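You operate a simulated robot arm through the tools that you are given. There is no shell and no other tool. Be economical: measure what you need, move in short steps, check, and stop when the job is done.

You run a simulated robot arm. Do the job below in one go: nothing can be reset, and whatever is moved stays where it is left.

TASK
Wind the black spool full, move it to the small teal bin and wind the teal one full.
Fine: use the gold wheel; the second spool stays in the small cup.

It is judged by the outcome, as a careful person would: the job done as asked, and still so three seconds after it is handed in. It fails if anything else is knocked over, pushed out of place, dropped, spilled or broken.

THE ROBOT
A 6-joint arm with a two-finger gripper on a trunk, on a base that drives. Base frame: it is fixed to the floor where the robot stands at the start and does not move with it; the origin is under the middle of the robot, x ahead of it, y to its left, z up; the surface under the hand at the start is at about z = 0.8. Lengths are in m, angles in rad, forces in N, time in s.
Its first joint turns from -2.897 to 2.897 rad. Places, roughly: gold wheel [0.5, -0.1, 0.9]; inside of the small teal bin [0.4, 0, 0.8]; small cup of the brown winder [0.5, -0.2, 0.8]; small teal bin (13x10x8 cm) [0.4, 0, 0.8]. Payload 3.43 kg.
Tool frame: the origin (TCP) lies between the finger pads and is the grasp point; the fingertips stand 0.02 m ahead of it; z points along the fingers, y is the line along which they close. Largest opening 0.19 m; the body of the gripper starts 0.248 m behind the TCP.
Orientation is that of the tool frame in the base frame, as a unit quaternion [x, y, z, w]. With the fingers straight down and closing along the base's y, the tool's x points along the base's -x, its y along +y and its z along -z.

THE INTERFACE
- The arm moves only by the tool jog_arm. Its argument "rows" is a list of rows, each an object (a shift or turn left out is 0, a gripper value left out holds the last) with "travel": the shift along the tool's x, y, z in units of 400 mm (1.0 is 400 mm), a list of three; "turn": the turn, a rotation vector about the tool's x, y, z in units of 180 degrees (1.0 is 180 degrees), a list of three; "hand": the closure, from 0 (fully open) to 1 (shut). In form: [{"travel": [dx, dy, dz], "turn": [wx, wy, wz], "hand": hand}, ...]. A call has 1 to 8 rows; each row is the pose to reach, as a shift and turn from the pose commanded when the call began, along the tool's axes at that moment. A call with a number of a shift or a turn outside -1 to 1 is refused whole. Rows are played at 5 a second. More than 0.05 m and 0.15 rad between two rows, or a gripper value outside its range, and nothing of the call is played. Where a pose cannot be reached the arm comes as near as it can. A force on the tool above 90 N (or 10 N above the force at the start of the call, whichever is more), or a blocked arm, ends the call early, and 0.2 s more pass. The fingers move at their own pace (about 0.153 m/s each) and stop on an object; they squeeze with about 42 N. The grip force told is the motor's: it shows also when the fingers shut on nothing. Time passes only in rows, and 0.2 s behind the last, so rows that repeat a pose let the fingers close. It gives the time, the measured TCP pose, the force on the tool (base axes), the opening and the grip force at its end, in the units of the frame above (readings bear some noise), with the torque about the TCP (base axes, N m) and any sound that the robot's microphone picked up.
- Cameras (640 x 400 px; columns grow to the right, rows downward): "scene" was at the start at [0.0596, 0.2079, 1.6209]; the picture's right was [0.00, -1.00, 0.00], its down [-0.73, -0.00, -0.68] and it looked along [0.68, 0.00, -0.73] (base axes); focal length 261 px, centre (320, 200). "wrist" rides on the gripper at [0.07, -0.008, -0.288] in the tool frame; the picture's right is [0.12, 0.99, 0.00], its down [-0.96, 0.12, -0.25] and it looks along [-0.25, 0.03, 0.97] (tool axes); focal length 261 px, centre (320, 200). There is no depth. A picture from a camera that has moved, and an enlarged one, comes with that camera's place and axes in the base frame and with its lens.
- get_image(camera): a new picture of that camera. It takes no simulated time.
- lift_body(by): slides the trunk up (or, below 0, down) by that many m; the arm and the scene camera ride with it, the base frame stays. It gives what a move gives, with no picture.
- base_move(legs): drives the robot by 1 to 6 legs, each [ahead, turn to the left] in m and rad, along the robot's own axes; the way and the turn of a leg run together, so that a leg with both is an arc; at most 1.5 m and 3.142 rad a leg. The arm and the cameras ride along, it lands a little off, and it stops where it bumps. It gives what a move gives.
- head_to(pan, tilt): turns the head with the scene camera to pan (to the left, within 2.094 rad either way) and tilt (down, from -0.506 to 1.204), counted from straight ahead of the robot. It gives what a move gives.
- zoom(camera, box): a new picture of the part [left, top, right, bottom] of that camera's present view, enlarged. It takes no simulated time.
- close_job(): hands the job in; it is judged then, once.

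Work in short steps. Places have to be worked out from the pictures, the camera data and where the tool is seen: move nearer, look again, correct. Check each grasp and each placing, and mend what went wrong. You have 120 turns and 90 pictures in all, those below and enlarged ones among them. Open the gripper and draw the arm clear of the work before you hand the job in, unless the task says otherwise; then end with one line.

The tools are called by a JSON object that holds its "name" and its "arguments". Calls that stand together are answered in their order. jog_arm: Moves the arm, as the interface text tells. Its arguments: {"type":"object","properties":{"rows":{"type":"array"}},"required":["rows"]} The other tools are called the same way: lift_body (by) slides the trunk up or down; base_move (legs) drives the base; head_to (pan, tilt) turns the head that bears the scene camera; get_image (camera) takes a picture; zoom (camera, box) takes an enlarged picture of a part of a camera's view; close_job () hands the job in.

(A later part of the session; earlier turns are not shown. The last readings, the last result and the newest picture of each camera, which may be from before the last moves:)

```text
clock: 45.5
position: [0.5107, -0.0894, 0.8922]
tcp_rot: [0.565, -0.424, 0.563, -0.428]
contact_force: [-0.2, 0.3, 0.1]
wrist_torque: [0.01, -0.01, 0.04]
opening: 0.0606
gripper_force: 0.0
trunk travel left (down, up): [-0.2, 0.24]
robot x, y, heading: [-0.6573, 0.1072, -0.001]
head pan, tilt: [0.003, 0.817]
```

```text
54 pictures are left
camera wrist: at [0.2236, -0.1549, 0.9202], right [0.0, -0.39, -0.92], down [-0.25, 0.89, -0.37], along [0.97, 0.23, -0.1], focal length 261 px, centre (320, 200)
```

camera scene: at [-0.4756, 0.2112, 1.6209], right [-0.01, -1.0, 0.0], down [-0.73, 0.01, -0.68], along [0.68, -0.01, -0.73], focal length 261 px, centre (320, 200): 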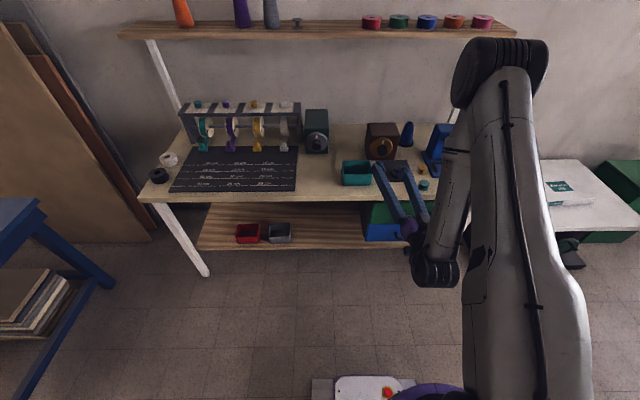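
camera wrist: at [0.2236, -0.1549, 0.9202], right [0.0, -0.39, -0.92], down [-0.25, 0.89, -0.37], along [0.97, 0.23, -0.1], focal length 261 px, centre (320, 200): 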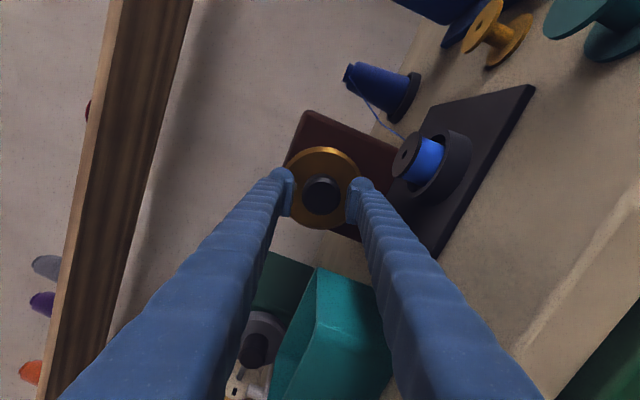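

Finish unroll to the earlier roll and compare.

{"name": "jog_arm", "arguments": {"rows": [{"turn": [0, 0, -0.047]}, {"turn": [0, 0, -0.094]}, {"turn": [0, 0, -0.141]}]}}

{"name": "zoom", "arguments": {"camera": "wrist", "box": [390, 180, 486, 240]}}

```text
clock: 46.3
position: [0.5098, -0.0881, 0.8914]
tcp_rot: [0.645, -0.289, 0.644, -0.294]
contact_force: [0.6, -0.7, -0.1]
wrist_torque: [-0.01, 0.03, 0.0]
opening: 0.061
gripper_force: 0.0
trunk travel left (down, up): [-0.2, 0.24]
robot x, y, heading: [-0.6585, 0.1083, 0.006]
head pan, tilt: [0.003, 0.817]
```

```text
6.67 times, centred on (438, 210) of wrist
camera zoom: at [0.2224, -0.1366, 0.946], right [0.0, -0.74, -0.67], down [-0.25, 0.65, -0.72], along [0.97, 0.17, -0.18], focal length 1738 px, centre (-467, 133)
```

zoom: 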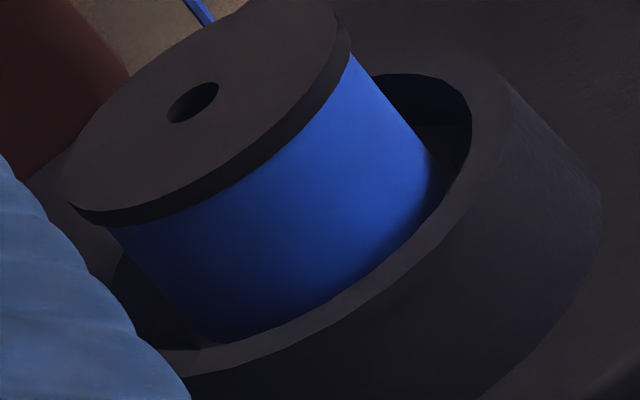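

Fill unchanged over the last 1.6 rad and in the first overhead view no thread showed, so the black spool has wound and is now full. Retreat from the knob and unroll so finger line is horizontal.

{"name": "jog_arm", "arguments": {"rows": [{"travel": [0, 0, -0.1]}, {"travel": [0, 0, -0.2]}, {"travel": [0, 0, -0.3]}, {"travel": [0, 0, -0.4]}, {"travel": [0.0, 0, -0.5]}, {"travel": [0.0, 0, -0.55]}]}}

```text
clock: 47.7
position: [0.2917, -0.0905, 0.8945]
tcp_rot: [0.644, -0.29, 0.643, -0.295]
contact_force: [0.0, -0.2, -0.1]
wrist_torque: [-0.02, -0.02, 0.0]
opening: 0.0608
gripper_force: 0.0
trunk travel left (down, up): [-0.2, 0.24]
robot x, y, heading: [-0.6577, 0.1092, 0.002]
head pan, tilt: [0.003, 0.817]
```

Raise 0.25 m while unrolling 49°.

{"name": "jog_arm", "arguments": {"rows": [{"travel": [0.07, -0.08, 0], "turn": [0, 0, -0.045]}, {"travel": [0.14, -0.16, 0], "turn": [0, 0, -0.09]}, {"travel": [0.21, -0.24, 0], "turn": [0, 0, -0.135]}, {"travel": [0.28, -0.32, 0], "turn": [0, 0, -0.18]}, {"travel": [0.35, -0.4, 0], "turn": [0, 0, -0.225]}, {"travel": [0.41, -0.47, 0], "turn": [0, 0, -0.27]}]}}

```text
clock: 49.1
position: [0.291, -0.0916, 1.1435]
tcp_rot: [0.707, 0.001, 0.707, -0.003]
contact_force: [-0.3, 0.2, 1.1]
wrist_torque: [0.0, 0.0, 0.02]
opening: 0.0607
gripper_force: 0.0
trunk travel left (down, up): [-0.2, 0.24]
robot x, y, heading: [-0.6583, 0.1103, 0.002]
head pan, tilt: [0.003, 0.817]
```

Level; now pitch down to vertical while retreating 0.12 m.

{"name": "jog_arm", "arguments": {"rows": [{"travel": [0, 0, -0.04], "turn": [0, -0.047, 0]}, {"travel": [0, 0, -0.08], "turn": [0, -0.094, 0]}, {"travel": [0, 0, -0.12], "turn": [0, -0.141, 0]}, {"travel": [0, 0, -0.16], "turn": [0, -0.188, 0]}, {"travel": [0, 0, -0.2], "turn": [0, -0.235, 0]}, {"travel": [0, 0, -0.24], "turn": [0, -0.282, 0]}, {"travel": [0, 0, -0.28], "turn": [0, -0.329, 0]}, {"travel": [0, 0, -0.32], "turn": [0, -0.376, 0]}]}}

```text
clock: 51.1
position: [0.2434, 0.0252, 1.2077]
tcp_rot: [0.94, -0.004, 0.305, -0.153]
contact_force: [0.0, 0.6, 0.4]
wrist_torque: [-0.08, -0.01, -0.04]
opening: 0.0608
gripper_force: 0.0
trunk travel left (down, up): [-0.2, 0.24]
robot x, y, heading: [-0.6585, 0.1101, -0.002]
head pan, tilt: [0.003, 0.817]
stopped in row 8: the arm was blocked; the commanded pose is now the measured one
```

The arm got blocked near the end; look at it.

{"name": "get_image", "arguments": {"camera": "scene"}}

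{"name": "get_image", "arguments": {"camera": "wrist"}}

```text
52 pictures are left
camera scene: at [-0.5995, 0.3185, 1.6209], right [0.0, -1.0, 0.0], down [-0.73, 0.0, -0.68], along [0.68, 0.0, -0.73], focal length 261 px, centre (320, 200)
```

scene: 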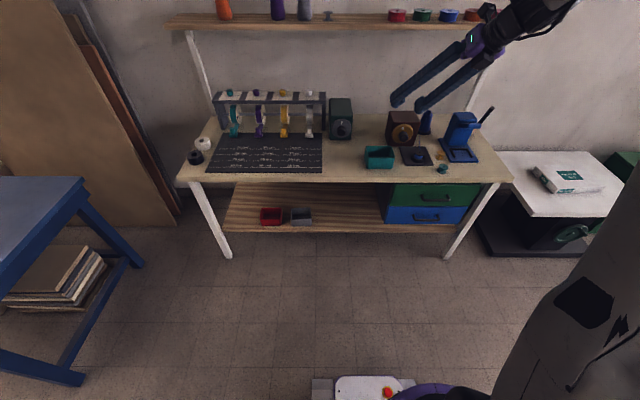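

```text
51 pictures are left
camera wrist: at [0.1343, -0.0553, 1.4719], right [0.18, -0.96, -0.22], down [-0.92, -0.08, -0.39], along [0.36, 0.27, -0.89], focal length 261 px, centre (320, 200)
```

wrist: 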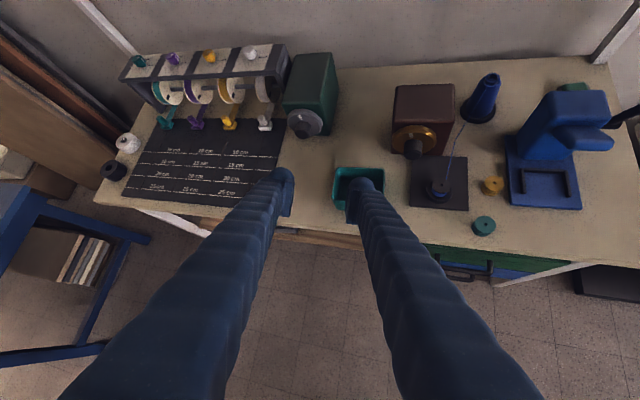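

No collision visible; this is likely an arm limit at stretched reach. Retract the TCP toward the robot while completing the tilt to vertical.

{"name": "jog_arm", "arguments": {"rows": [{"travel": [-0.058, 0.027, -0.041], "turn": [-0.0125, -0.025, 0]}, {"travel": [-0.116, 0.053, -0.083], "turn": [-0.025, -0.05, 0]}, {"travel": [-0.174, 0.08, -0.124], "turn": [-0.0375, -0.074, 0]}, {"travel": [-0.233, 0.106, -0.165], "turn": [-0.05, -0.099, 0]}, {"travel": [-0.29, 0.133, -0.206], "turn": [-0.0625, -0.124, 0]}, {"travel": [-0.349, 0.159, -0.248], "turn": [-0.075, -0.148, 0]}, {"travel": [-0.407, 0.186, -0.289], "turn": [-0.0875, -0.173, 0]}, {"travel": [-0.465, 0.2125, -0.33], "turn": [-0.1, -0.198, 0]}]}}

```text
clock: 52.9
position: [0.0227, -0.0758, 1.1795]
tcp_rot: [1.0, -0.004, -0.003, 0.001]
contact_force: [0.6, 0.7, 0.2]
wrist_torque: [-0.04, 0.0, 0.02]
opening: 0.061
gripper_force: 0.1
trunk travel left (down, up): [-0.2, 0.24]
robot x, y, heading: [-0.6593, 0.1072, 0.001]
head pan, tilt: [0.003, 0.817]
```

Tool is now vertical. Drive forward 0.33 m so spools and bin are in reach, then look from above.

{"name": "base_move", "arguments": {"legs": [[0.33, 0]]}}

{"name": "get_image", "arguments": {"camera": "wrist"}}

{"name": "get_image", "arguments": {"camera": "scene"}}

```text
clock: 55.7
position: [0.3525, -0.0857, 1.1783]
tcp_rot: [1.0, -0.011, -0.003, 0.0]
contact_force: [-0.5, 0.6, -0.9]
wrist_torque: [0.02, 0.06, 0.02]
opening: 0.0606
gripper_force: 0.0
trunk travel left (down, up): [-0.2, 0.24]
robot x, y, heading: [-0.3237, 0.1048, -0.007]
head pan, tilt: [0.003, 0.817]
```

```text
50 pictures are left
camera wrist: at [0.4247, -0.0779, 1.4662], right [0.1, -1.0, 0.0], down [-0.96, -0.09, 0.25], along [-0.25, -0.03, -0.97], focal length 261 px, centre (320, 200)
```

wrist: 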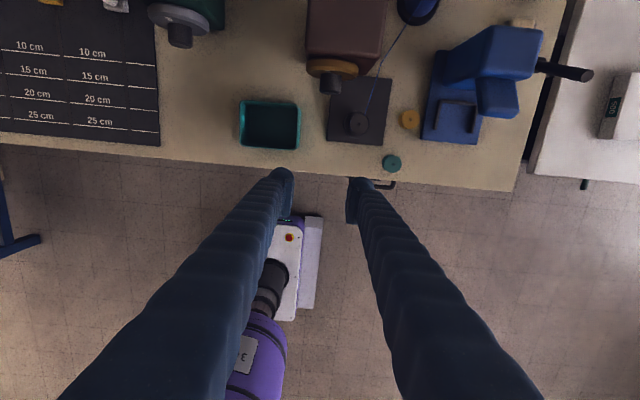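

```text
49 pictures are left
camera scene: at [-0.2642, 0.3161, 1.6208], right [-0.01, -1.0, 0.0], down [-0.73, 0.0, -0.68], along [0.68, 0.0, -0.73], focal length 261 px, centre (320, 200)
```

scene: 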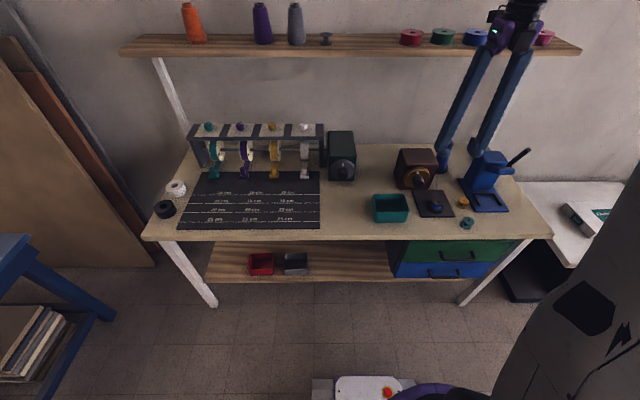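

Black spool ≈(0.454,-0.172), top z≈0.83. Move above it to z≈0.98 with opening 85 mm.

{"name": "jog_arm", "arguments": {"rows": [{"travel": [0.043, 0.035, 0.0825], "hand": 0.55}, {"travel": [0.087, 0.07, 0.165]}, {"travel": [0.13, 0.105, 0.2475]}, {"travel": [0.173, 0.14, 0.33]}, {"travel": [0.217, 0.175, 0.4125]}, {"travel": [0.26, 0.21, 0.495], "turn": [0, 0, -0.007]}, {"travel": [0.26, 0.21, 0.495], "turn": [0, 0, -0.007]}]}}

{"name": "get_image", "arguments": {"camera": "wrist"}}

{"name": "zoom", "arguments": {"camera": "scene", "box": [360, 140, 520, 240]}}

```text
clock: 57.3
position: [0.4543, -0.1751, 0.9853]
tcp_rot: [1.0, 0.0, -0.002, 0.0]
contact_force: [1.1, 0.4, -0.1]
wrist_torque: [0.09, 0.03, 0.02]
opening: 0.0855
gripper_force: 0.1
trunk travel left (down, up): [-0.2, 0.24]
robot x, y, heading: [-0.3281, 0.1108, -0.01]
head pan, tilt: [0.003, 0.817]
```

```text
48 pictures are left
camera wrist: at [0.526, -0.166, 1.2726], right [0.12, -0.99, 0.0], down [-0.96, -0.12, 0.25], along [-0.25, -0.03, -0.97], focal length 261 px, centre (320, 200)
```

wrist: 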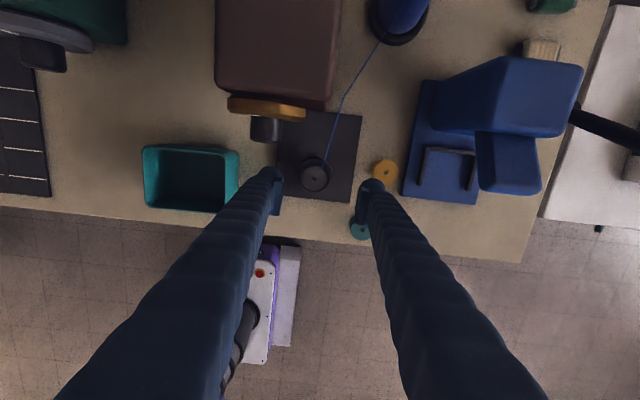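

```text
4.00 times, centred on (440, 190) of scene
camera zoom: at [-0.2654, 0.3157, 1.6211], right [-0.01, -1.0, 0.0], down [-0.73, 0.0, -0.68], along [0.68, 0.0, -0.73], focal length 1043 px, centre (-160, 240)
```

zoom: 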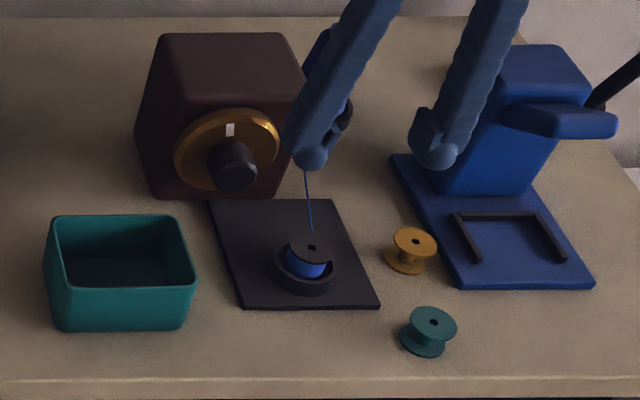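

Spool refined at (0.451,-0.166), top z≈0.835. Align and descend to z≈0.88, then check.

{"name": "jog_arm", "arguments": {"rows": [{"travel": [-0.008, -0.022, 0]}, {"travel": [-0.008, -0.022, 0.09]}, {"travel": [-0.008, -0.022, 0.18]}, {"travel": [-0.008, -0.022, 0.265]}, {"travel": [-0.008, -0.022, 0.265]}]}}

{"name": "get_image", "arguments": {"camera": "wrist"}}

{"name": "zoom", "arguments": {"camera": "scene", "box": [400, 160, 464, 220]}}

```text
clock: 58.5
position: [0.4517, -0.1648, 0.8742]
tcp_rot: [1.0, 0.0, -0.002, 0.001]
contact_force: [0.4, -0.6, -0.5]
wrist_torque: [-0.01, 0.03, 0.01]
opening: 0.0854
gripper_force: 0.1
trunk travel left (down, up): [-0.2, 0.24]
robot x, y, heading: [-0.3263, 0.1056, -0.005]
head pan, tilt: [0.003, 0.817]
```

```text
46 pictures are left
camera wrist: at [0.5231, -0.1553, 1.1622], right [0.12, -0.99, 0.0], down [-0.96, -0.12, 0.25], along [-0.25, -0.03, -0.97], focal length 261 px, centre (320, 200)
```

wrist: 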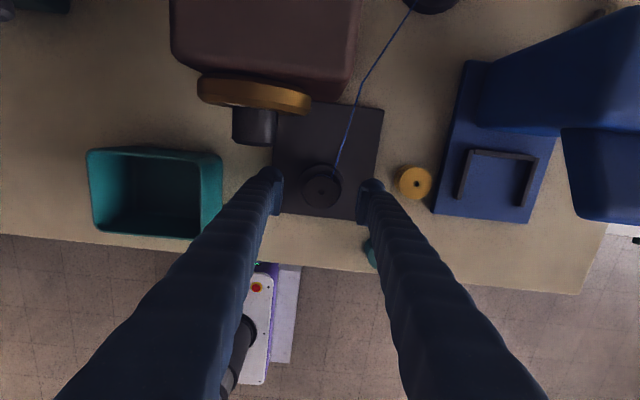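

```text
6.67 times, centred on (432, 190) of scene
camera zoom: at [-0.2647, 0.316, 1.621], right [-0.01, -1.0, 0.0], down [-0.73, 0.0, -0.68], along [0.68, 0.0, -0.73], focal length 1739 px, centre (-427, 267)
```

zoom: 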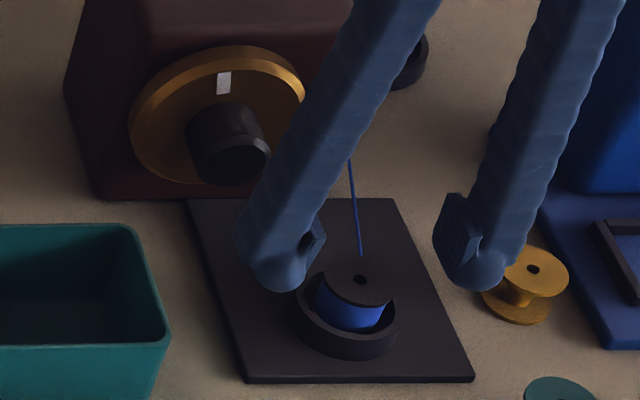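

Aligned within 3 mm. Descend to z≈0.845 and close.

{"name": "jog_arm", "arguments": {"rows": [{"travel": [0.006, 0, 0.04]}, {"travel": [0.006, 0, 0.073]}, {"travel": [0.006, 0, 0.073], "hand": 0.75}, {"travel": [0.006, 0, 0.073], "hand": 0.85}, {"travel": [0.006, 0, 0.073], "hand": 1.0}, {"travel": [0.006, 0, 0.073], "hand": 1.0}]}}

{"name": "zoom", "arguments": {"camera": "scene", "box": [400, 160, 464, 220]}}

```text
clock: 59.9
position: [0.4532, -0.1637, 0.8463]
tcp_rot: [1.0, 0.0, -0.002, 0.001]
contact_force: [2.0, -3.1, 9.3]
wrist_torque: [-0.07, -0.09, -0.06]
opening: 0.0376
gripper_force: 41.7
trunk travel left (down, up): [-0.2, 0.24]
robot x, y, heading: [-0.3306, 0.108, -0.009]
head pan, tilt: [0.003, 0.817]
```

```text
6.67 times, centred on (432, 190) of scene
camera zoom: at [-0.2654, 0.3163, 1.621], right [-0.01, -1.0, 0.0], down [-0.73, 0.0, -0.68], along [0.68, 0.0, -0.73], focal length 1739 px, centre (-427, 267)
```

zoom: 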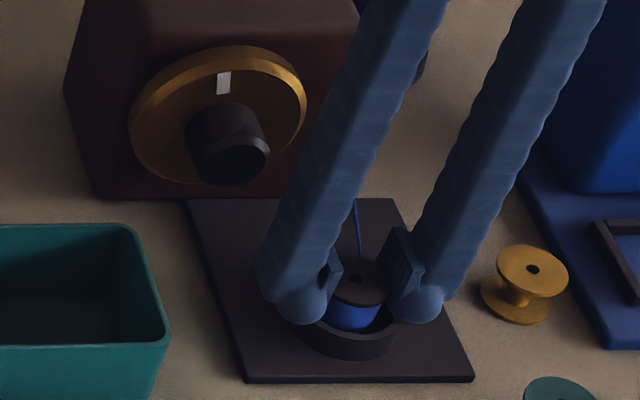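

Gripped at 38 mm. Lift slowly 0.1 m and check.

{"name": "jog_arm", "arguments": {"rows": [{"travel": [0, 0, -0.02]}, {"travel": [0, 0, -0.05]}, {"travel": [0, 0, -0.1]}, {"travel": [0, 0, -0.15]}, {"travel": [0, 0, -0.2]}, {"travel": [0, 0, -0.26]}]}}

{"name": "get_image", "arguments": {"camera": "wrist"}}

{"name": "zoom", "arguments": {"camera": "scene", "box": [360, 130, 480, 230]}}

```text
clock: 61.3
position: [0.4527, -0.1627, 0.9499]
tcp_rot: [1.0, 0.0, -0.002, 0.001]
contact_force: [-0.1, -0.3, -0.7]
wrist_torque: [0.01, -0.04, 0.01]
opening: 0.0374
gripper_force: 42.1
trunk travel left (down, up): [-0.2, 0.24]
robot x, y, heading: [-0.3277, 0.1066, -0.009]
head pan, tilt: [0.003, 0.817]
```

```text
43 pictures are left
camera wrist: at [0.5232, -0.1533, 1.2373], right [0.12, -0.99, 0.0], down [-0.96, -0.12, 0.25], along [-0.25, -0.03, -0.97], focal length 261 px, centre (320, 200)
```

wrist: 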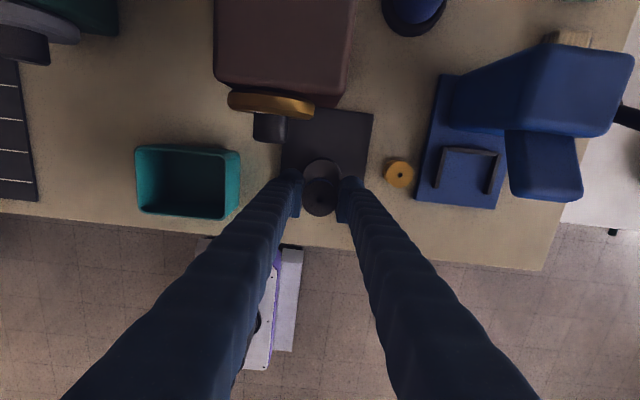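

```text
4.00 times, centred on (420, 180) of scene
camera zoom: at [-0.2652, 0.3162, 1.6209], right [-0.01, -1.0, 0.0], down [-0.73, 0.0, -0.68], along [0.68, 0.0, -0.73], focal length 1043 px, centre (-80, 280)
```

zoom: 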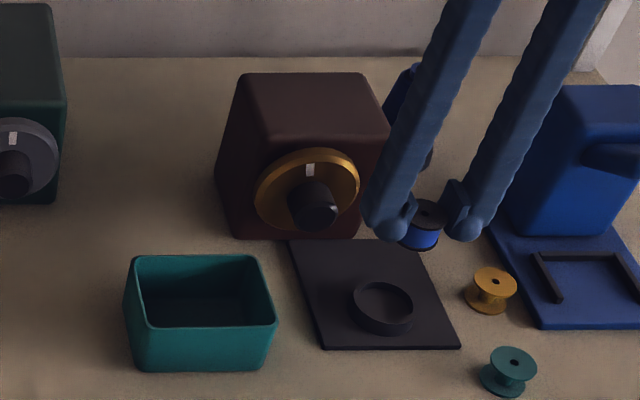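

Black spool is held and thread has parted; cup is empty. Bin centre triangulates to (0.427,0.035), rim z≈0.855. Raise a bit and move over the bin.

{"name": "jog_arm", "arguments": {"rows": [{"travel": [0, 0, -0.1]}, {"travel": [-0.013, -0.1, -0.1]}, {"travel": [-0.026, -0.2, -0.1]}, {"travel": [-0.039, -0.3, -0.1]}, {"travel": [-0.052, -0.4, -0.1]}, {"travel": [-0.065, -0.495, -0.1]}, {"travel": [-0.065, -0.495, -0.1]}]}}

{"name": "get_image", "arguments": {"camera": "wrist"}}

{"name": "zoom", "arguments": {"camera": "scene", "box": [340, 130, 460, 230]}}

```text
clock: 62.9
position: [0.4293, 0.0294, 0.9902]
tcp_rot: [1.0, 0.004, -0.001, -0.005]
contact_force: [-0.4, 0.2, 0.3]
wrist_torque: [-0.07, 0.0, 0.04]
opening: 0.0375
gripper_force: 42.5
out of reach, approached as far as the arm can: row 6, 7
trunk travel left (down, up): [-0.2, 0.24]
robot x, y, heading: [-0.3271, 0.1048, -0.01]
head pan, tilt: [0.003, 0.817]
```

```text
41 pictures are left
camera wrist: at [0.4991, 0.0355, 1.2781], right [0.13, -0.99, -0.01], down [-0.96, -0.13, 0.25], along [-0.25, -0.02, -0.97], focal length 261 px, centre (320, 200)
```

wrist: 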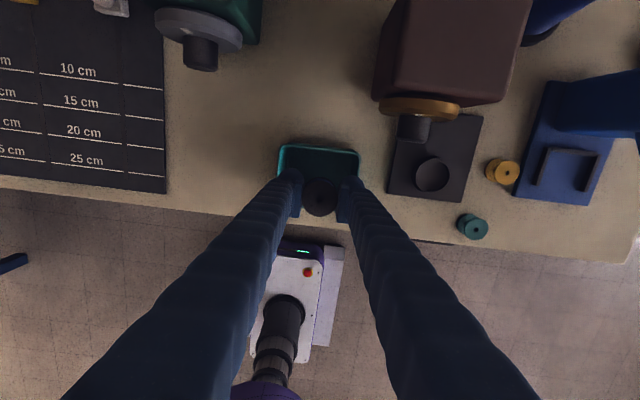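

```text
4.00 times, centred on (400, 180) of scene
camera zoom: at [-0.2647, 0.3168, 1.6208], right [-0.01, -1.0, 0.0], down [-0.73, 0.0, -0.68], along [0.68, 0.0, -0.73], focal length 1043 px, centre (0, 280)
```

zoom: 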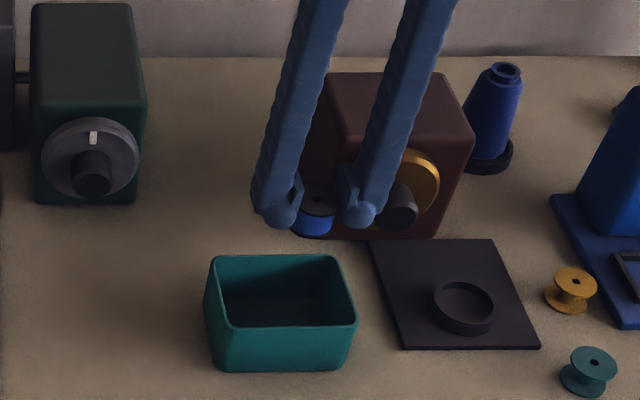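

TCP is over the bin (bin y −0.025…0.104, x 0.375…0.475). Descend toward z≈0.845.

{"name": "jog_arm", "arguments": {"rows": [{"travel": [-0.008, -0.006, 0.09]}, {"travel": [-0.008, -0.006, 0.18]}, {"travel": [-0.008, -0.006, 0.26]}, {"travel": [-0.008, -0.006, 0.32]}, {"travel": [-0.008, -0.006, 0.36]}, {"travel": [-0.008, -0.006, 0.36]}]}}

{"name": "zoom", "arguments": {"camera": "scene", "box": [360, 160, 440, 230]}}

```text
clock: 64.3
position: [0.4227, 0.0289, 0.8429]
tcp_rot: [1.0, 0.002, 0.0, -0.005]
contact_force: [0.0, -0.3, -0.5]
wrist_torque: [-0.01, 0.01, -0.01]
opening: 0.0376
gripper_force: 41.7
out of reach, approached as far as the arm can: row 1, 2
trunk travel left (down, up): [-0.2, 0.24]
robot x, y, heading: [-0.3277, 0.103, -0.012]
head pan, tilt: [0.003, 0.817]
```

```text
5.71 times, centred on (400, 195) of scene
camera zoom: at [-0.2647, 0.3162, 1.6209], right [-0.01, -1.0, 0.0], down [-0.73, 0.0, -0.68], along [0.68, 0.0, -0.73], focal length 1491 px, centre (-137, 229)
```

zoom: 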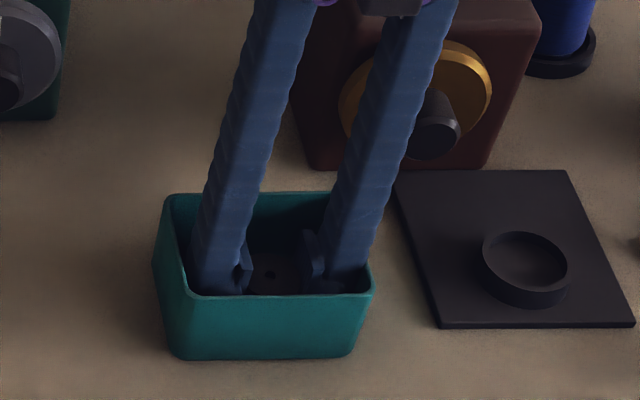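

Inside the bin. Lower in small steps to find the floor.

{"name": "jog_arm", "arguments": {"rows": [{"travel": [0, 0, 0.0125]}, {"travel": [0, 0, 0.025]}, {"travel": [0, 0, 0.0375]}]}}

```text
clock: 65.1
position: [0.4231, 0.0296, 0.832]
tcp_rot: [1.0, 0.003, 0.001, -0.005]
contact_force: [-0.7, -0.2, 26.5]
wrist_torque: [-0.15, 0.17, -0.02]
opening: 0.0373
gripper_force: 41.9
trunk travel left (down, up): [-0.2, 0.24]
robot x, y, heading: [-0.3256, 0.1124, -0.01]
head pan, tilt: [0.003, 0.817]
```

Touched floor (26 N). Ease up slightly, open only to ~50 mm, then lift out.

{"name": "jog_arm", "arguments": {"rows": [{"travel": [0, 0, -0.006]}, {"travel": [0, 0, -0.006], "hand": 0.737}, {"travel": [0, 0, -0.006]}, {"travel": [0, 0, -0.05]}, {"travel": [0, 0, -0.13]}, {"travel": [0, 0, -0.22]}, {"travel": [0, 0, -0.32]}]}}

{"name": "zoom", "arguments": {"camera": "scene", "box": [360, 160, 480, 240]}}

```text
clock: 66.7
position: [0.4244, 0.0259, 0.9592]
tcp_rot: [1.0, 0.004, -0.001, -0.005]
contact_force: [0.5, -0.4, 0.1]
wrist_torque: [-0.05, -0.04, -0.03]
opening: 0.0499
gripper_force: 0.0
out of reach, approached as far as the arm can: row 7
trunk travel left (down, up): [-0.2, 0.24]
robot x, y, heading: [-0.3292, 0.1056, -0.006]
head pan, tilt: [0.003, 0.817]
```

```text
5.00 times, centred on (420, 200) of scene
camera zoom: at [-0.2657, 0.3163, 1.621], right [-0.01, -1.0, 0.0], down [-0.73, 0.0, -0.68], along [0.68, 0.0, -0.73], focal length 1304 px, centre (-180, 200)
```

zoom: 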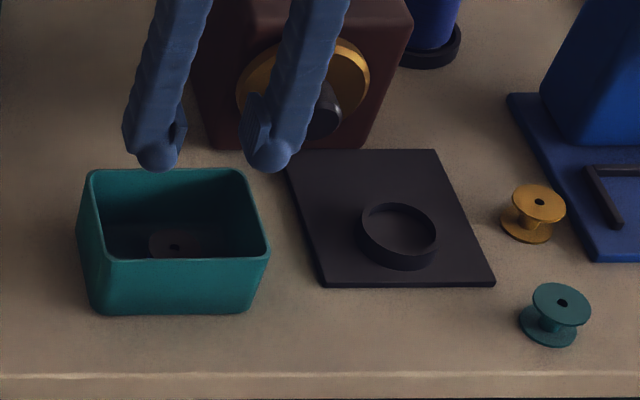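

Black spool stands in the bin, bin upright. Teal spool ≈(0.370,-0.269). Move above it.

{"name": "jog_arm", "arguments": {"rows": [{"travel": [-0.017, 0.092, 0], "hand": 0.6}, {"travel": [-0.034, 0.184, 0]}, {"travel": [-0.051, 0.277, 0]}, {"travel": [-0.068, 0.369, 0]}, {"travel": [-0.084, 0.461, 0]}, {"travel": [-0.101, 0.553, 0]}, {"travel": [-0.118, 0.645, 0]}, {"travel": [-0.135, 0.7375, 0]}]}}

{"name": "get_image", "arguments": {"camera": "wrist"}}

```text
clock: 68.5
position: [0.3672, -0.2684, 0.9576]
tcp_rot: [1.0, 0.0, -0.003, 0.0]
contact_force: [0.7, -0.2, 0.7]
wrist_torque: [-0.01, -0.01, 0.0]
opening: 0.0759
gripper_force: 0.0
trunk travel left (down, up): [-0.2, 0.24]
robot x, y, heading: [-0.3256, 0.1073, -0.007]
head pan, tilt: [0.003, 0.817]
```

```text
37 pictures are left
camera wrist: at [0.4389, -0.26, 1.2447], right [0.12, -0.99, 0.0], down [-0.96, -0.12, 0.25], along [-0.25, -0.03, -0.97], focal length 261 px, centre (320, 200)
```

wrist: 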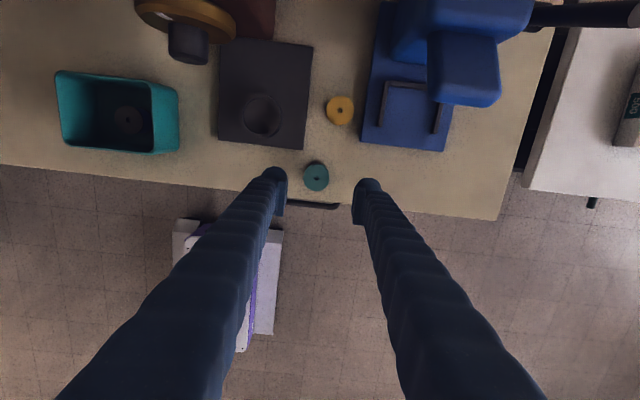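

Teal spool at (0.366,-0.265), top z≈0.82. Descend to z≈0.828 and grip.

{"name": "jog_arm", "arguments": {"rows": [{"travel": [-0.003, -0.008, 0.1]}, {"travel": [-0.003, -0.008, 0.2]}, {"travel": [-0.003, -0.008, 0.28]}, {"travel": [-0.003, -0.008, 0.324]}, {"travel": [-0.003, -0.008, 0.324], "hand": 0.75}, {"travel": [-0.003, -0.008, 0.324], "hand": 0.85}, {"travel": [-0.003, -0.008, 0.324], "hand": 1.0}, {"travel": [-0.003, -0.008, 0.324], "hand": 1.0}]}}

{"name": "zoom", "arguments": {"camera": "scene", "box": [420, 180, 500, 240]}}

```text
clock: 70.3
position: [0.3683, -0.2636, 0.8288]
tcp_rot: [1.0, 0.0, -0.002, 0.001]
contact_force: [-0.7, 0.6, -0.4]
wrist_torque: [0.0, -0.01, -0.03]
opening: 0.0383
gripper_force: 41.8
trunk travel left (down, up): [-0.2, 0.24]
robot x, y, heading: [-0.323, 0.1047, -0.003]
head pan, tilt: [0.003, 0.817]
```

```text
6.67 times, centred on (460, 210) of scene
camera zoom: at [-0.2649, 0.3161, 1.6209], right [-0.01, -1.0, 0.0], down [-0.73, 0.0, -0.68], along [0.68, 0.0, -0.73], focal length 1739 px, centre (-613, 133)
```

zoom: 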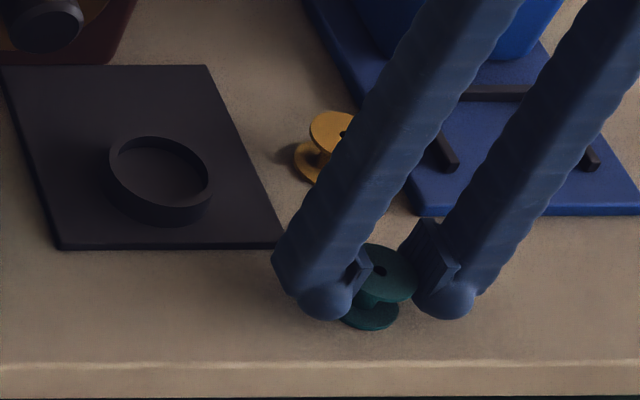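

Gripped at 38 mm. Lift 85 mm, then carry over the cup at (0.453,-0.165).

{"name": "jog_arm", "arguments": {"rows": [{"travel": [0, 0, -0.07]}, {"travel": [0, 0, -0.14]}, {"travel": [0, 0, -0.2125]}, {"travel": [0.053, -0.062, -0.2125]}, {"travel": [0.106, -0.124, -0.2125]}, {"travel": [0.16, -0.186, -0.2125]}, {"travel": [0.2125, -0.2475, -0.2125]}, {"travel": [0.2125, -0.2475, -0.2125]}]}}

{"name": "get_image", "arguments": {"camera": "wrist"}}

{"name": "zoom", "arguments": {"camera": "scene", "box": [400, 160, 480, 220]}}

```text
clock: 72.1
position: [0.4526, -0.166, 0.916]
tcp_rot: [1.0, 0.0, -0.002, 0.0]
contact_force: [-0.1, 0.9, 0.5]
wrist_torque: [-0.07, 0.03, 0.0]
opening: 0.0381
gripper_force: 42.1
trunk travel left (down, up): [-0.2, 0.24]
robot x, y, heading: [-0.3253, 0.1081, -0.009]
head pan, tilt: [0.003, 0.817]
```

```text
35 pictures are left
camera wrist: at [0.5243, -0.1566, 1.2036], right [0.12, -0.99, 0.0], down [-0.96, -0.12, 0.25], along [-0.25, -0.03, -0.97], focal length 261 px, centre (320, 200)
```

wrist: 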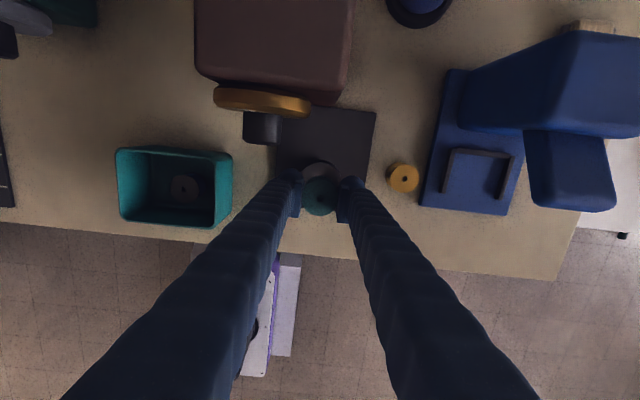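

```text
6.67 times, centred on (440, 190) of scene
camera zoom: at [-0.2651, 0.3168, 1.6208], right [-0.01, -1.0, 0.0], down [-0.73, 0.0, -0.68], along [0.68, 0.0, -0.73], focal length 1739 px, centre (-480, 267)
```

zoom: 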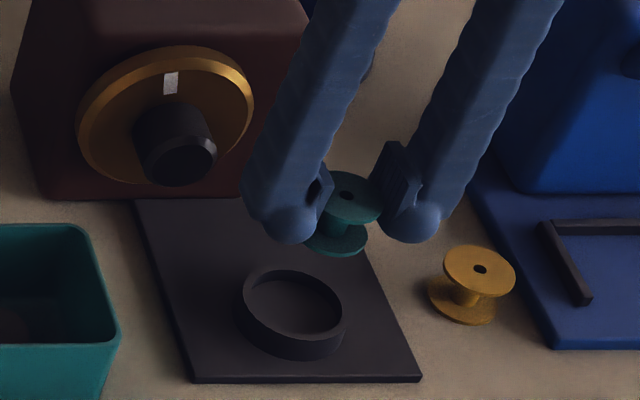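

Aligned over cup. Lower to z≈0.85.

{"name": "jog_arm", "arguments": {"rows": [{"travel": [0, 0.0, 0.06]}, {"travel": [0, 0.0, 0.11]}, {"travel": [0, 0.0, 0.14]}, {"travel": [0, 0.0, 0.165]}, {"travel": [0, 0, 0.165]}]}}

{"name": "zoom", "arguments": {"camera": "scene", "box": [400, 160, 480, 220]}}

```text
clock: 73.3
position: [0.4517, -0.1664, 0.848]
tcp_rot: [1.0, 0.0, -0.001, 0.0]
contact_force: [0.2, 0.5, 0.3]
wrist_torque: [0.01, -0.01, 0.03]
opening: 0.0383
gripper_force: 41.5
trunk travel left (down, up): [-0.2, 0.24]
robot x, y, heading: [-0.3238, 0.1065, -0.01]
head pan, tilt: [0.003, 0.817]
```

```text
6.67 times, centred on (440, 190) of scene
camera zoom: at [-0.2648, 0.3162, 1.6209], right [-0.01, -1.0, 0.0], down [-0.73, 0.0, -0.68], along [0.68, 0.0, -0.73], focal length 1739 px, centre (-480, 267)
```

zoom: 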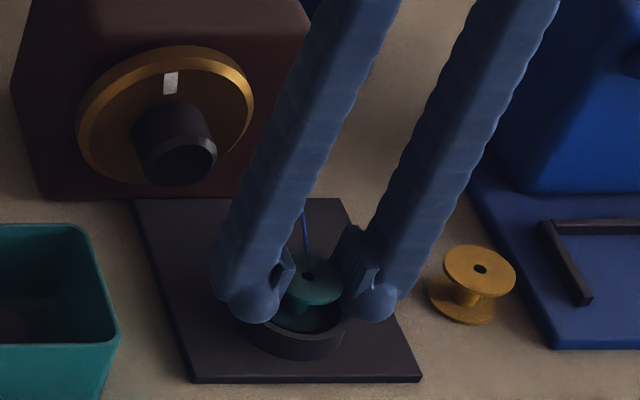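

The thread has attached. Lower a few mm to the seat.

{"name": "jog_arm", "arguments": {"rows": [{"travel": [0, 0, 0.007]}, {"travel": [0, 0, 0.014]}]}}

```text
clock: 73.9
position: [0.4524, -0.1664, 0.8462]
tcp_rot: [1.0, 0.001, 0.0, 0.001]
contact_force: [-4.6, -4.0, 23.4]
wrist_torque: [0.27, 0.05, 0.12]
opening: 0.0383
gripper_force: 42.3
trunk travel left (down, up): [-0.2, 0.24]
robot x, y, heading: [-0.3258, 0.1091, -0.008]
head pan, tilt: [0.003, 0.817]
```

Seated (23 N). Relieve, open to ~75 mm and lift.

{"name": "jog_arm", "arguments": {"rows": [{"travel": [0, 0, -0.005]}, {"travel": [0, 0, -0.005], "hand": 0.6}, {"travel": [0, 0, -0.005]}, {"travel": [0, 0, -0.06]}, {"travel": [0, 0, -0.16]}, {"travel": [0, 0, -0.27]}, {"travel": [0, 0, -0.38]}]}}

{"name": "zoom", "arguments": {"camera": "scene", "box": [360, 150, 480, 230]}}

```text
clock: 75.5
position: [0.4512, -0.1632, 0.9954]
tcp_rot: [1.0, 0.0, -0.002, 0.0]
contact_force: [-0.4, 0.6, -0.3]
wrist_torque: [-0.01, -0.02, 0.03]
opening: 0.076
gripper_force: 0.1
trunk travel left (down, up): [-0.2, 0.24]
robot x, y, heading: [-0.3251, 0.1081, -0.005]
head pan, tilt: [0.003, 0.817]
```

```text
5.00 times, centred on (420, 190) of scene
camera zoom: at [-0.2656, 0.3161, 1.621], right [-0.01, -1.0, 0.0], down [-0.73, 0.0, -0.68], along [0.68, 0.0, -0.73], focal length 1304 px, centre (-180, 250)
```

zoom: 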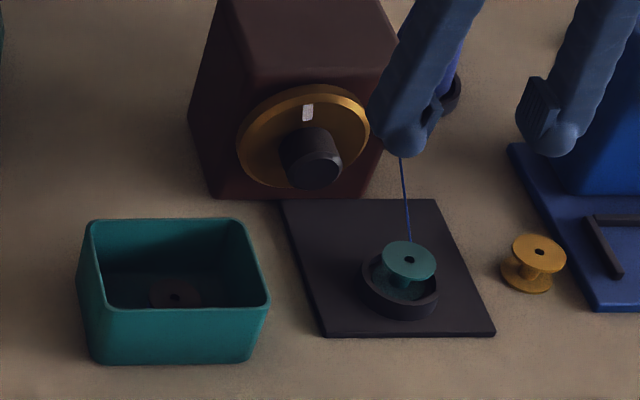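

Teal sits upright in the cup. Now raise the arm clear, back the base up, and return to the knob.

{"name": "jog_arm", "arguments": {"rows": [{"travel": [0, 0, -0.1]}, {"travel": [-0.05, 0, -0.2]}, {"travel": [-0.1, -0.02, -0.3]}, {"travel": [-0.17, -0.05, -0.38]}, {"travel": [-0.25, -0.08, -0.46]}, {"travel": [-0.25, -0.08, -0.46]}]}}

{"name": "base_move", "arguments": {"legs": [[-0.33, 0.005]]}}

```text
clock: 76.9
position: [0.3563, -0.1334, 1.1825]
tcp_rot: [1.0, 0.0, -0.002, 0.001]
contact_force: [0.6, 0.4, -0.6]
wrist_torque: [-0.02, 0.02, 0.0]
opening: 0.0763
gripper_force: 0.1
trunk travel left (down, up): [-0.2, 0.24]
robot x, y, heading: [-0.3284, 0.1081, -0.005]
head pan, tilt: [0.003, 0.817]
```

```text
clock: 79.7
position: [0.0232, -0.1326, 1.1828]
tcp_rot: [1.0, 0.001, -0.002, 0.001]
contact_force: [0.0, 0.2, -0.9]
wrist_torque: [-0.05, -0.03, 0.01]
opening: 0.0759
gripper_force: 0.1
trunk travel left (down, up): [-0.2, 0.24]
robot x, y, heading: [-0.6569, 0.1117, -0.01]
head pan, tilt: [0.003, 0.817]
```

Pitch up to horizontal while extending forward.

{"name": "jog_arm", "arguments": {"rows": [{"travel": [0.08, 0, 0], "turn": [0, 0.047, 0]}, {"travel": [0.16, 0, 0], "turn": [0, 0.094, 0]}, {"travel": [0.24, 0, 0], "turn": [0, 0.141, 0]}, {"travel": [0.32, 0, 0], "turn": [0, 0.188, 0]}, {"travel": [0.4, 0, 0], "turn": [0, 0.235, 0]}, {"travel": [0.48, 0, 0], "turn": [0, 0.282, 0]}, {"travel": [0.56, 0, 0.03], "turn": [0, 0.329, 0]}, {"travel": [0.62, 0, 0.06], "turn": [0, 0.376, 0]}]}}

```text
clock: 81.7
position: [0.2384, -0.0228, 1.1212]
tcp_rot: [0.85, 0.114, 0.507, -0.084]
contact_force: [-0.4, 0.0, -0.1]
wrist_torque: [0.0, 0.01, 0.06]
opening: 0.0761
gripper_force: 0.1
trunk travel left (down, up): [-0.2, 0.24]
robot x, y, heading: [-0.6571, 0.111, -0.013]
head pan, tilt: [0.003, 0.817]
stopped in row 8: the arm was blocked; the commanded pose is now the measured one
```

Stopped by the same arm hiccup; from the measured pose I compute the remaining rotation to level and go on.

{"name": "jog_arm", "arguments": {"rows": [{"travel": [0.016, 0.044, 0.006], "turn": [-0.018, 0.031, 0.003]}, {"travel": [0.032, 0.087, 0.013], "turn": [-0.036, 0.063, 0.0055]}, {"travel": [0.048, 0.131, 0.019], "turn": [-0.054, 0.094, 0.008]}, {"travel": [0.064, 0.174, 0.026], "turn": [-0.072, 0.125, 0.011]}, {"travel": [0.08, 0.218, 0.032], "turn": [-0.0904, 0.1566, 0.0137]}, {"travel": [0.08, 0.218, 0.032], "turn": [-0.0904, 0.1566, 0.0137]}]}}

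```text
clock: 83.1
position: [0.2895, -0.1007, 1.1406]
tcp_rot: [0.707, -0.001, 0.707, 0.002]
contact_force: [-0.7, -0.5, -0.2]
wrist_torque: [0.03, -0.05, 0.02]
opening: 0.076
gripper_force: 0.1
trunk travel left (down, up): [-0.2, 0.24]
robot x, y, heading: [-0.6585, 0.1132, -0.012]
head pan, tilt: [0.003, 0.817]
```

Level again. Descend to knob height at x≈0.29 with 20° roll and 60 mm opening.

{"name": "jog_arm", "arguments": {"rows": [{"travel": [-0.1, -0.005, 0], "turn": [0, 0, 0.018], "hand": 0.68}, {"travel": [-0.2, -0.01, 0], "turn": [0, 0, 0.036]}, {"travel": [-0.31, -0.015, 0], "turn": [0, 0, 0.054]}, {"travel": [-0.42, -0.02, 0], "turn": [0, 0, 0.072]}, {"travel": [-0.52, -0.024, 0], "turn": [0, 0, 0.09]}, {"travel": [-0.62, -0.0275, 0], "turn": [0, 0, 0.11]}, {"travel": [-0.62, -0.0275, 0], "turn": [0, 0, 0.11]}]}}

```text
clock: 84.7
position: [0.29, -0.0899, 0.891]
tcp_rot: [0.697, -0.121, 0.696, -0.121]
contact_force: [0.7, -0.2, -0.2]
wrist_torque: [0.01, 0.0, 0.0]
opening: 0.0608
gripper_force: 0.0
trunk travel left (down, up): [-0.2, 0.24]
robot x, y, heading: [-0.6576, 0.1071, -0.014]
head pan, tilt: [0.003, 0.817]
```

Aligned. Advance 0.22 m onto the knob, verify.

{"name": "jog_arm", "arguments": {"rows": [{"travel": [0.003, 0, 0.11]}, {"travel": [0.003, 0, 0.22]}, {"travel": [0.003, 0, 0.33]}, {"travel": [0.003, 0, 0.43]}, {"travel": [0.003, 0, 0.51]}, {"travel": [0.003, 0, 0.548]}, {"travel": [0.003, 0, 0.548]}]}}

{"name": "get_image", "arguments": {"camera": "wrist"}}

{"name": "zoom", "arguments": {"camera": "scene", "box": [340, 110, 460, 185]}}

```text
clock: 86.3
position: [0.5085, -0.0906, 0.8923]
tcp_rot: [0.697, -0.122, 0.696, -0.121]
contact_force: [0.2, -0.7, 0.0]
wrist_torque: [-0.03, -0.02, 0.02]
opening: 0.0611
gripper_force: 0.0
trunk travel left (down, up): [-0.2, 0.24]
robot x, y, heading: [-0.6612, 0.1144, -0.012]
head pan, tilt: [0.003, 0.817]
```

```text
31 pictures are left
camera wrist: at [0.2207, -0.1054, 0.962], right [0.0, -0.97, -0.22], down [-0.25, 0.22, -0.94], along [0.97, 0.05, -0.24], focal length 261 px, centre (320, 200)
```

wrist: 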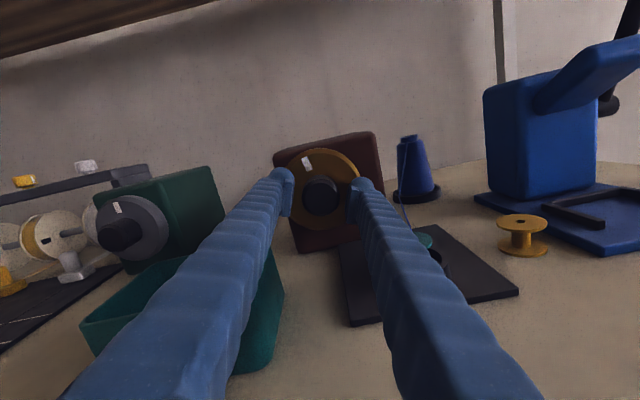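

```text
5.33 times, centred on (400, 148) of scene
camera zoom: at [-0.5955, 0.3194, 1.6209], right [-0.01, -1.0, 0.0], down [-0.73, 0.01, -0.68], along [0.68, -0.01, -0.73], focal length 1391 px, centre (-107, 480)
```

zoom: 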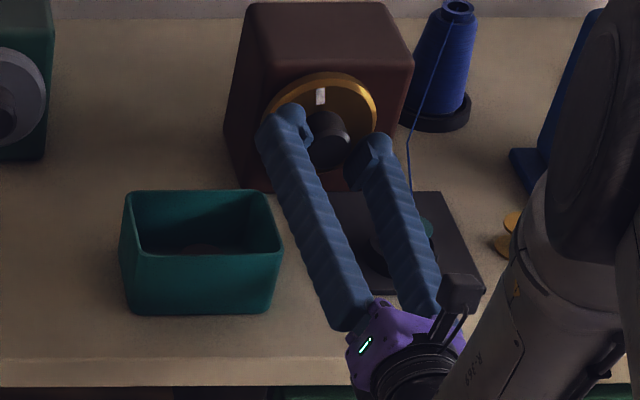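

Straddling the knob, clear of the bin. Close and wind.

{"name": "jog_arm", "arguments": {"rows": [{"hand": 1.0}, {"hand": 1.0}, {"turn": [0, 0, 0.047]}, {"turn": [0, 0, 0.094]}, {"turn": [0, 0, 0.141]}, {"turn": [0, 0, 0.188]}, {"turn": [0, 0, 0.235]}, {"turn": [0, 0, 0.282]}]}}

```text
clock: 88.1
position: [0.5083, -0.0921, 0.8921]
tcp_rot: [0.578, -0.409, 0.577, -0.408]
contact_force: [17.0, -8.1, -4.1]
wrist_torque: [-0.04, 0.11, 0.16]
opening: 0.0427
gripper_force: 44.9
trunk travel left (down, up): [-0.2, 0.24]
robot x, y, heading: [-0.6583, 0.1115, -0.012]
head pan, tilt: [0.003, 0.817]
```

Gripping and turning; continue.

{"name": "jog_arm", "arguments": {"rows": [{"turn": [0, 0, 0.047]}, {"turn": [0, 0, 0.094]}, {"turn": [0, 0, 0.141]}, {"turn": [0, 0, 0.188]}, {"turn": [0, 0, 0.235]}, {"turn": [0, 0, 0.282]}, {"turn": [0, 0, 0.329]}]}}

{"name": "get_image", "arguments": {"camera": "wrist"}}

```text
clock: 89.7
position: [0.5087, -0.0911, 0.8918]
tcp_rot: [-0.299, 0.642, -0.299, 0.64]
contact_force: [9.8, -9.2, -3.7]
wrist_torque: [0.01, -0.04, -0.03]
opening: 0.0428
gripper_force: 45.5
trunk travel left (down, up): [-0.2, 0.24]
robot x, y, heading: [-0.6596, 0.1116, -0.01]
head pan, tilt: [0.003, 0.817]
```

```text
29 pictures are left
camera wrist: at [0.2202, -0.1495, 0.8547], right [0.0, 0.55, -0.84], down [-0.25, 0.81, 0.53], along [0.97, 0.21, 0.13], focal length 261 px, centre (320, 200)
```

wrist: 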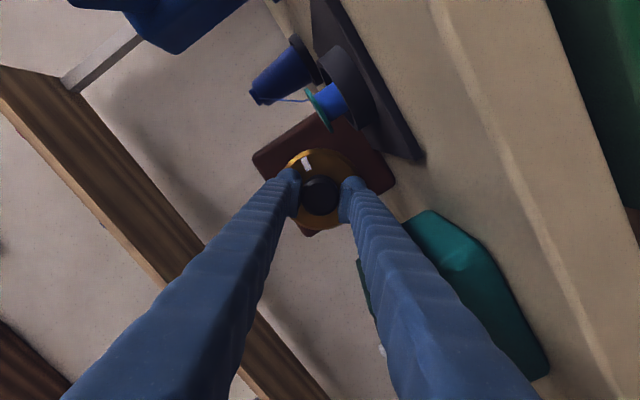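

Teal spool is winding: direction confirmed. Zoom fill.

{"name": "zoom", "arguments": {"camera": "wrist", "box": [290, 60, 390, 150]}}

```text
4.44 times, centred on (340, 105) of wrist
camera zoom: at [0.2202, -0.1495, 0.8547], right [0.0, 0.55, -0.84], down [-0.25, 0.81, 0.53], along [0.97, 0.21, 0.13], focal length 1158 px, centre (231, 622)
```

zoom: 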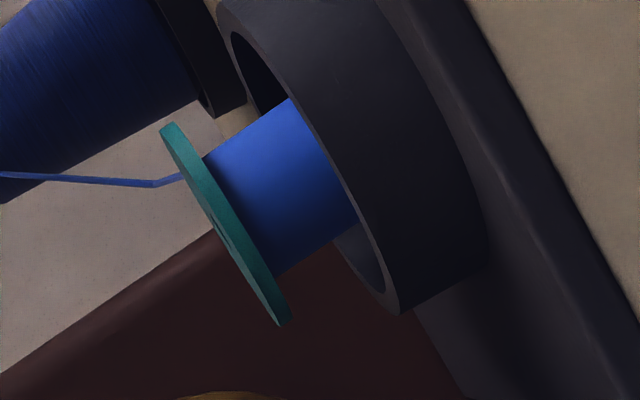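

Fill ≈0.60 of flange vs ≈0.91 when full. Open, unroll for another stroke.

{"name": "jog_arm", "arguments": {"rows": [{"hand": 0.68}, {"turn": [0, 0, -0.047]}, {"turn": [0, 0, -0.094]}, {"turn": [0, 0, -0.141]}, {"turn": [0, 0, -0.188]}, {"turn": [0, 0, -0.235]}, {"turn": [0, 0, -0.282]}, {"turn": [0, 0, -0.329]}]}}

```text
clock: 91.5
position: [0.5087, -0.0894, 0.8933]
tcp_rot: [0.578, -0.408, 0.578, -0.406]
contact_force: [1.0, 0.1, -0.4]
wrist_torque: [0.0, 0.01, 0.03]
opening: 0.061
gripper_force: 0.0
trunk travel left (down, up): [-0.2, 0.24]
robot x, y, heading: [-0.6553, 0.1113, -0.017]
head pan, tilt: [0.003, 0.817]
```

Clean. Unroll the rest and regrip.

{"name": "jog_arm", "arguments": {"rows": [{"turn": [0, 0, -0.047]}, {"turn": [0, 0, -0.094]}, {"turn": [0, 0, -0.141]}, {"turn": [0, 0, -0.188]}, {"turn": [0, 0, -0.235]}, {"turn": [0, 0, -0.282]}, {"turn": [0, 0, -0.282], "hand": 1.0}, {"turn": [0, 0, -0.282], "hand": 1.0}]}}

```text
clock: 93.3
position: [0.51, -0.0909, 0.8921]
tcp_rot: [0.697, -0.122, 0.696, -0.12]
contact_force: [0.1, -8.8, -2.6]
wrist_torque: [-0.03, 0.05, -0.12]
opening: 0.0428
gripper_force: 44.8
trunk travel left (down, up): [-0.2, 0.24]
robot x, y, heading: [-0.6584, 0.1099, -0.015]
head pan, tilt: [0.003, 0.817]
```

Regripped. Wind 8 rows.

{"name": "jog_arm", "arguments": {"rows": [{"turn": [0, 0, 0.047]}, {"turn": [0, 0, 0.094]}, {"turn": [0, 0, 0.141]}, {"turn": [0, 0, 0.188]}, {"turn": [0, 0, 0.235]}, {"turn": [0, 0, 0.282]}, {"turn": [0, 0, 0.329]}, {"turn": [0, 0, 0.376]}]}}

```text
clock: 95.1
position: [0.5088, -0.0918, 0.8929]
tcp_rot: [0.51, -0.491, 0.51, -0.489]
contact_force: [22.1, -16.2, -2.2]
wrist_torque: [-0.01, -0.04, -0.38]
opening: 0.0427
gripper_force: 45.1
trunk travel left (down, up): [-0.2, 0.24]
robot x, y, heading: [-0.66, 0.1109, -0.014]
head pan, tilt: [0.003, 0.817]
```

Continue to the end of the stroke (5 more rows).

{"name": "jog_arm", "arguments": {"rows": [{"turn": [0, 0, 0.047]}, {"turn": [0, 0, 0.094]}, {"turn": [0, 0, 0.141]}, {"turn": [0, 0, 0.188]}, {"turn": [0, 0, 0.235]}, {"turn": [0, 0, 0.235]}]}}

{"name": "zoom", "arguments": {"camera": "wrist", "box": [290, 60, 390, 150]}}

```text
clock: 96.5
position: [0.5071, -0.0916, 0.8912]
tcp_rot: [-0.299, 0.641, -0.301, 0.639]
contact_force: [25.2, -17.9, -2.0]
wrist_torque: [0.0, 0.03, -0.15]
opening: 0.0426
gripper_force: 44.8
trunk travel left (down, up): [-0.2, 0.24]
robot x, y, heading: [-0.66, 0.1075, -0.007]
head pan, tilt: [0.003, 0.817]
```

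```text
4.44 times, centred on (340, 105) of wrist
camera zoom: at [0.22, -0.1501, 0.8541], right [0.0, 0.54, -0.84], down [-0.25, 0.81, 0.53], along [0.97, 0.21, 0.13], focal length 1158 px, centre (231, 622)
```

zoom: 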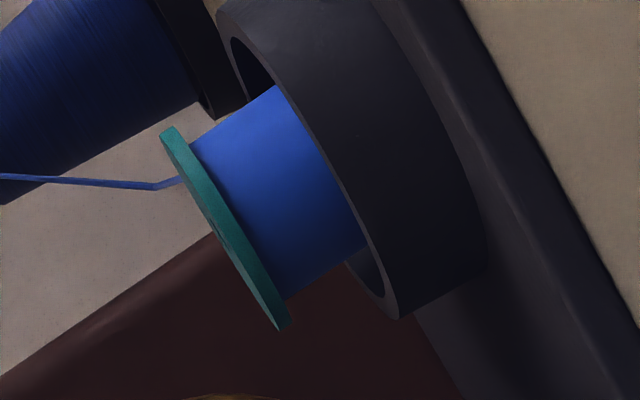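

Fill ≈0.78 (about +0.09 per rad). One more stroke should fill it; unroll.

{"name": "jog_arm", "arguments": {"rows": [{"hand": 0.68}, {"turn": [0, 0, -0.047]}, {"turn": [0, 0, -0.094]}, {"turn": [0, 0, -0.141]}, {"turn": [0, 0, -0.188]}, {"turn": [0, 0, -0.235]}, {"turn": [0, 0, -0.282]}, {"turn": [0, 0, -0.329]}]}}

```text
clock: 98.3
position: [0.5068, -0.09, 0.8929]
tcp_rot: [0.578, -0.408, 0.577, -0.407]
contact_force: [0.3, -0.4, -0.5]
wrist_torque: [0.0, -0.02, -0.01]
opening: 0.0608
gripper_force: 0.0
trunk travel left (down, up): [-0.2, 0.24]
robot x, y, heading: [-0.6557, 0.1124, -0.009]
head pan, tilt: [0.003, 0.817]
```

Unroll the rest, nudging forward 2 mm, and regrip.

{"name": "jog_arm", "arguments": {"rows": [{"turn": [0, 0, -0.047], "travel": [0, 0, 0.005]}, {"turn": [0, 0, -0.094], "travel": [0, 0, 0.005]}, {"turn": [0, 0, -0.141], "travel": [0, 0, 0.005]}, {"turn": [0, 0, -0.188], "travel": [0, 0, 0.005]}, {"turn": [0, 0, -0.235], "travel": [0, 0, 0.005]}, {"turn": [0, 0, -0.282], "travel": [0, 0, 0.005]}, {"turn": [0, 0, -0.282], "travel": [0, 0, 0.005], "hand": 1.0}, {"turn": [0, 0, -0.282], "travel": [0, 0, 0.005], "hand": 1.0}]}}

{"name": "jog_arm", "arguments": {"rows": [{"turn": [0, 0, 0.047]}, {"turn": [0, 0, 0.094]}, {"turn": [0, 0, 0.141]}, {"turn": [0, 0, 0.188]}, {"turn": [0, 0, 0.235]}, {"turn": [0, 0, 0.282]}, {"turn": [0, 0, 0.329]}, {"turn": [0, 0, 0.376]}]}}

```text
clock: 100.1
position: [0.5103, -0.0906, 0.8914]
tcp_rot: [0.697, -0.122, 0.696, -0.12]
contact_force: [1.1, -7.7, -2.4]
wrist_torque: [-0.04, -0.06, -0.17]
opening: 0.0428
gripper_force: 45.1
trunk travel left (down, up): [-0.2, 0.24]
robot x, y, heading: [-0.6602, 0.107, -0.011]
head pan, tilt: [0.003, 0.817]
```

```text
clock: 101.9
position: [0.5096, -0.0906, 0.8923]
tcp_rot: [0.511, -0.491, 0.51, -0.489]
contact_force: [-1.1, -16.9, -7.7]
wrist_torque: [-0.02, 0.15, 0.22]
opening: 0.0424
gripper_force: 45.6
trunk travel left (down, up): [-0.2, 0.24]
robot x, y, heading: [-0.6596, 0.1127, -0.017]
head pan, tilt: [0.003, 0.817]
```

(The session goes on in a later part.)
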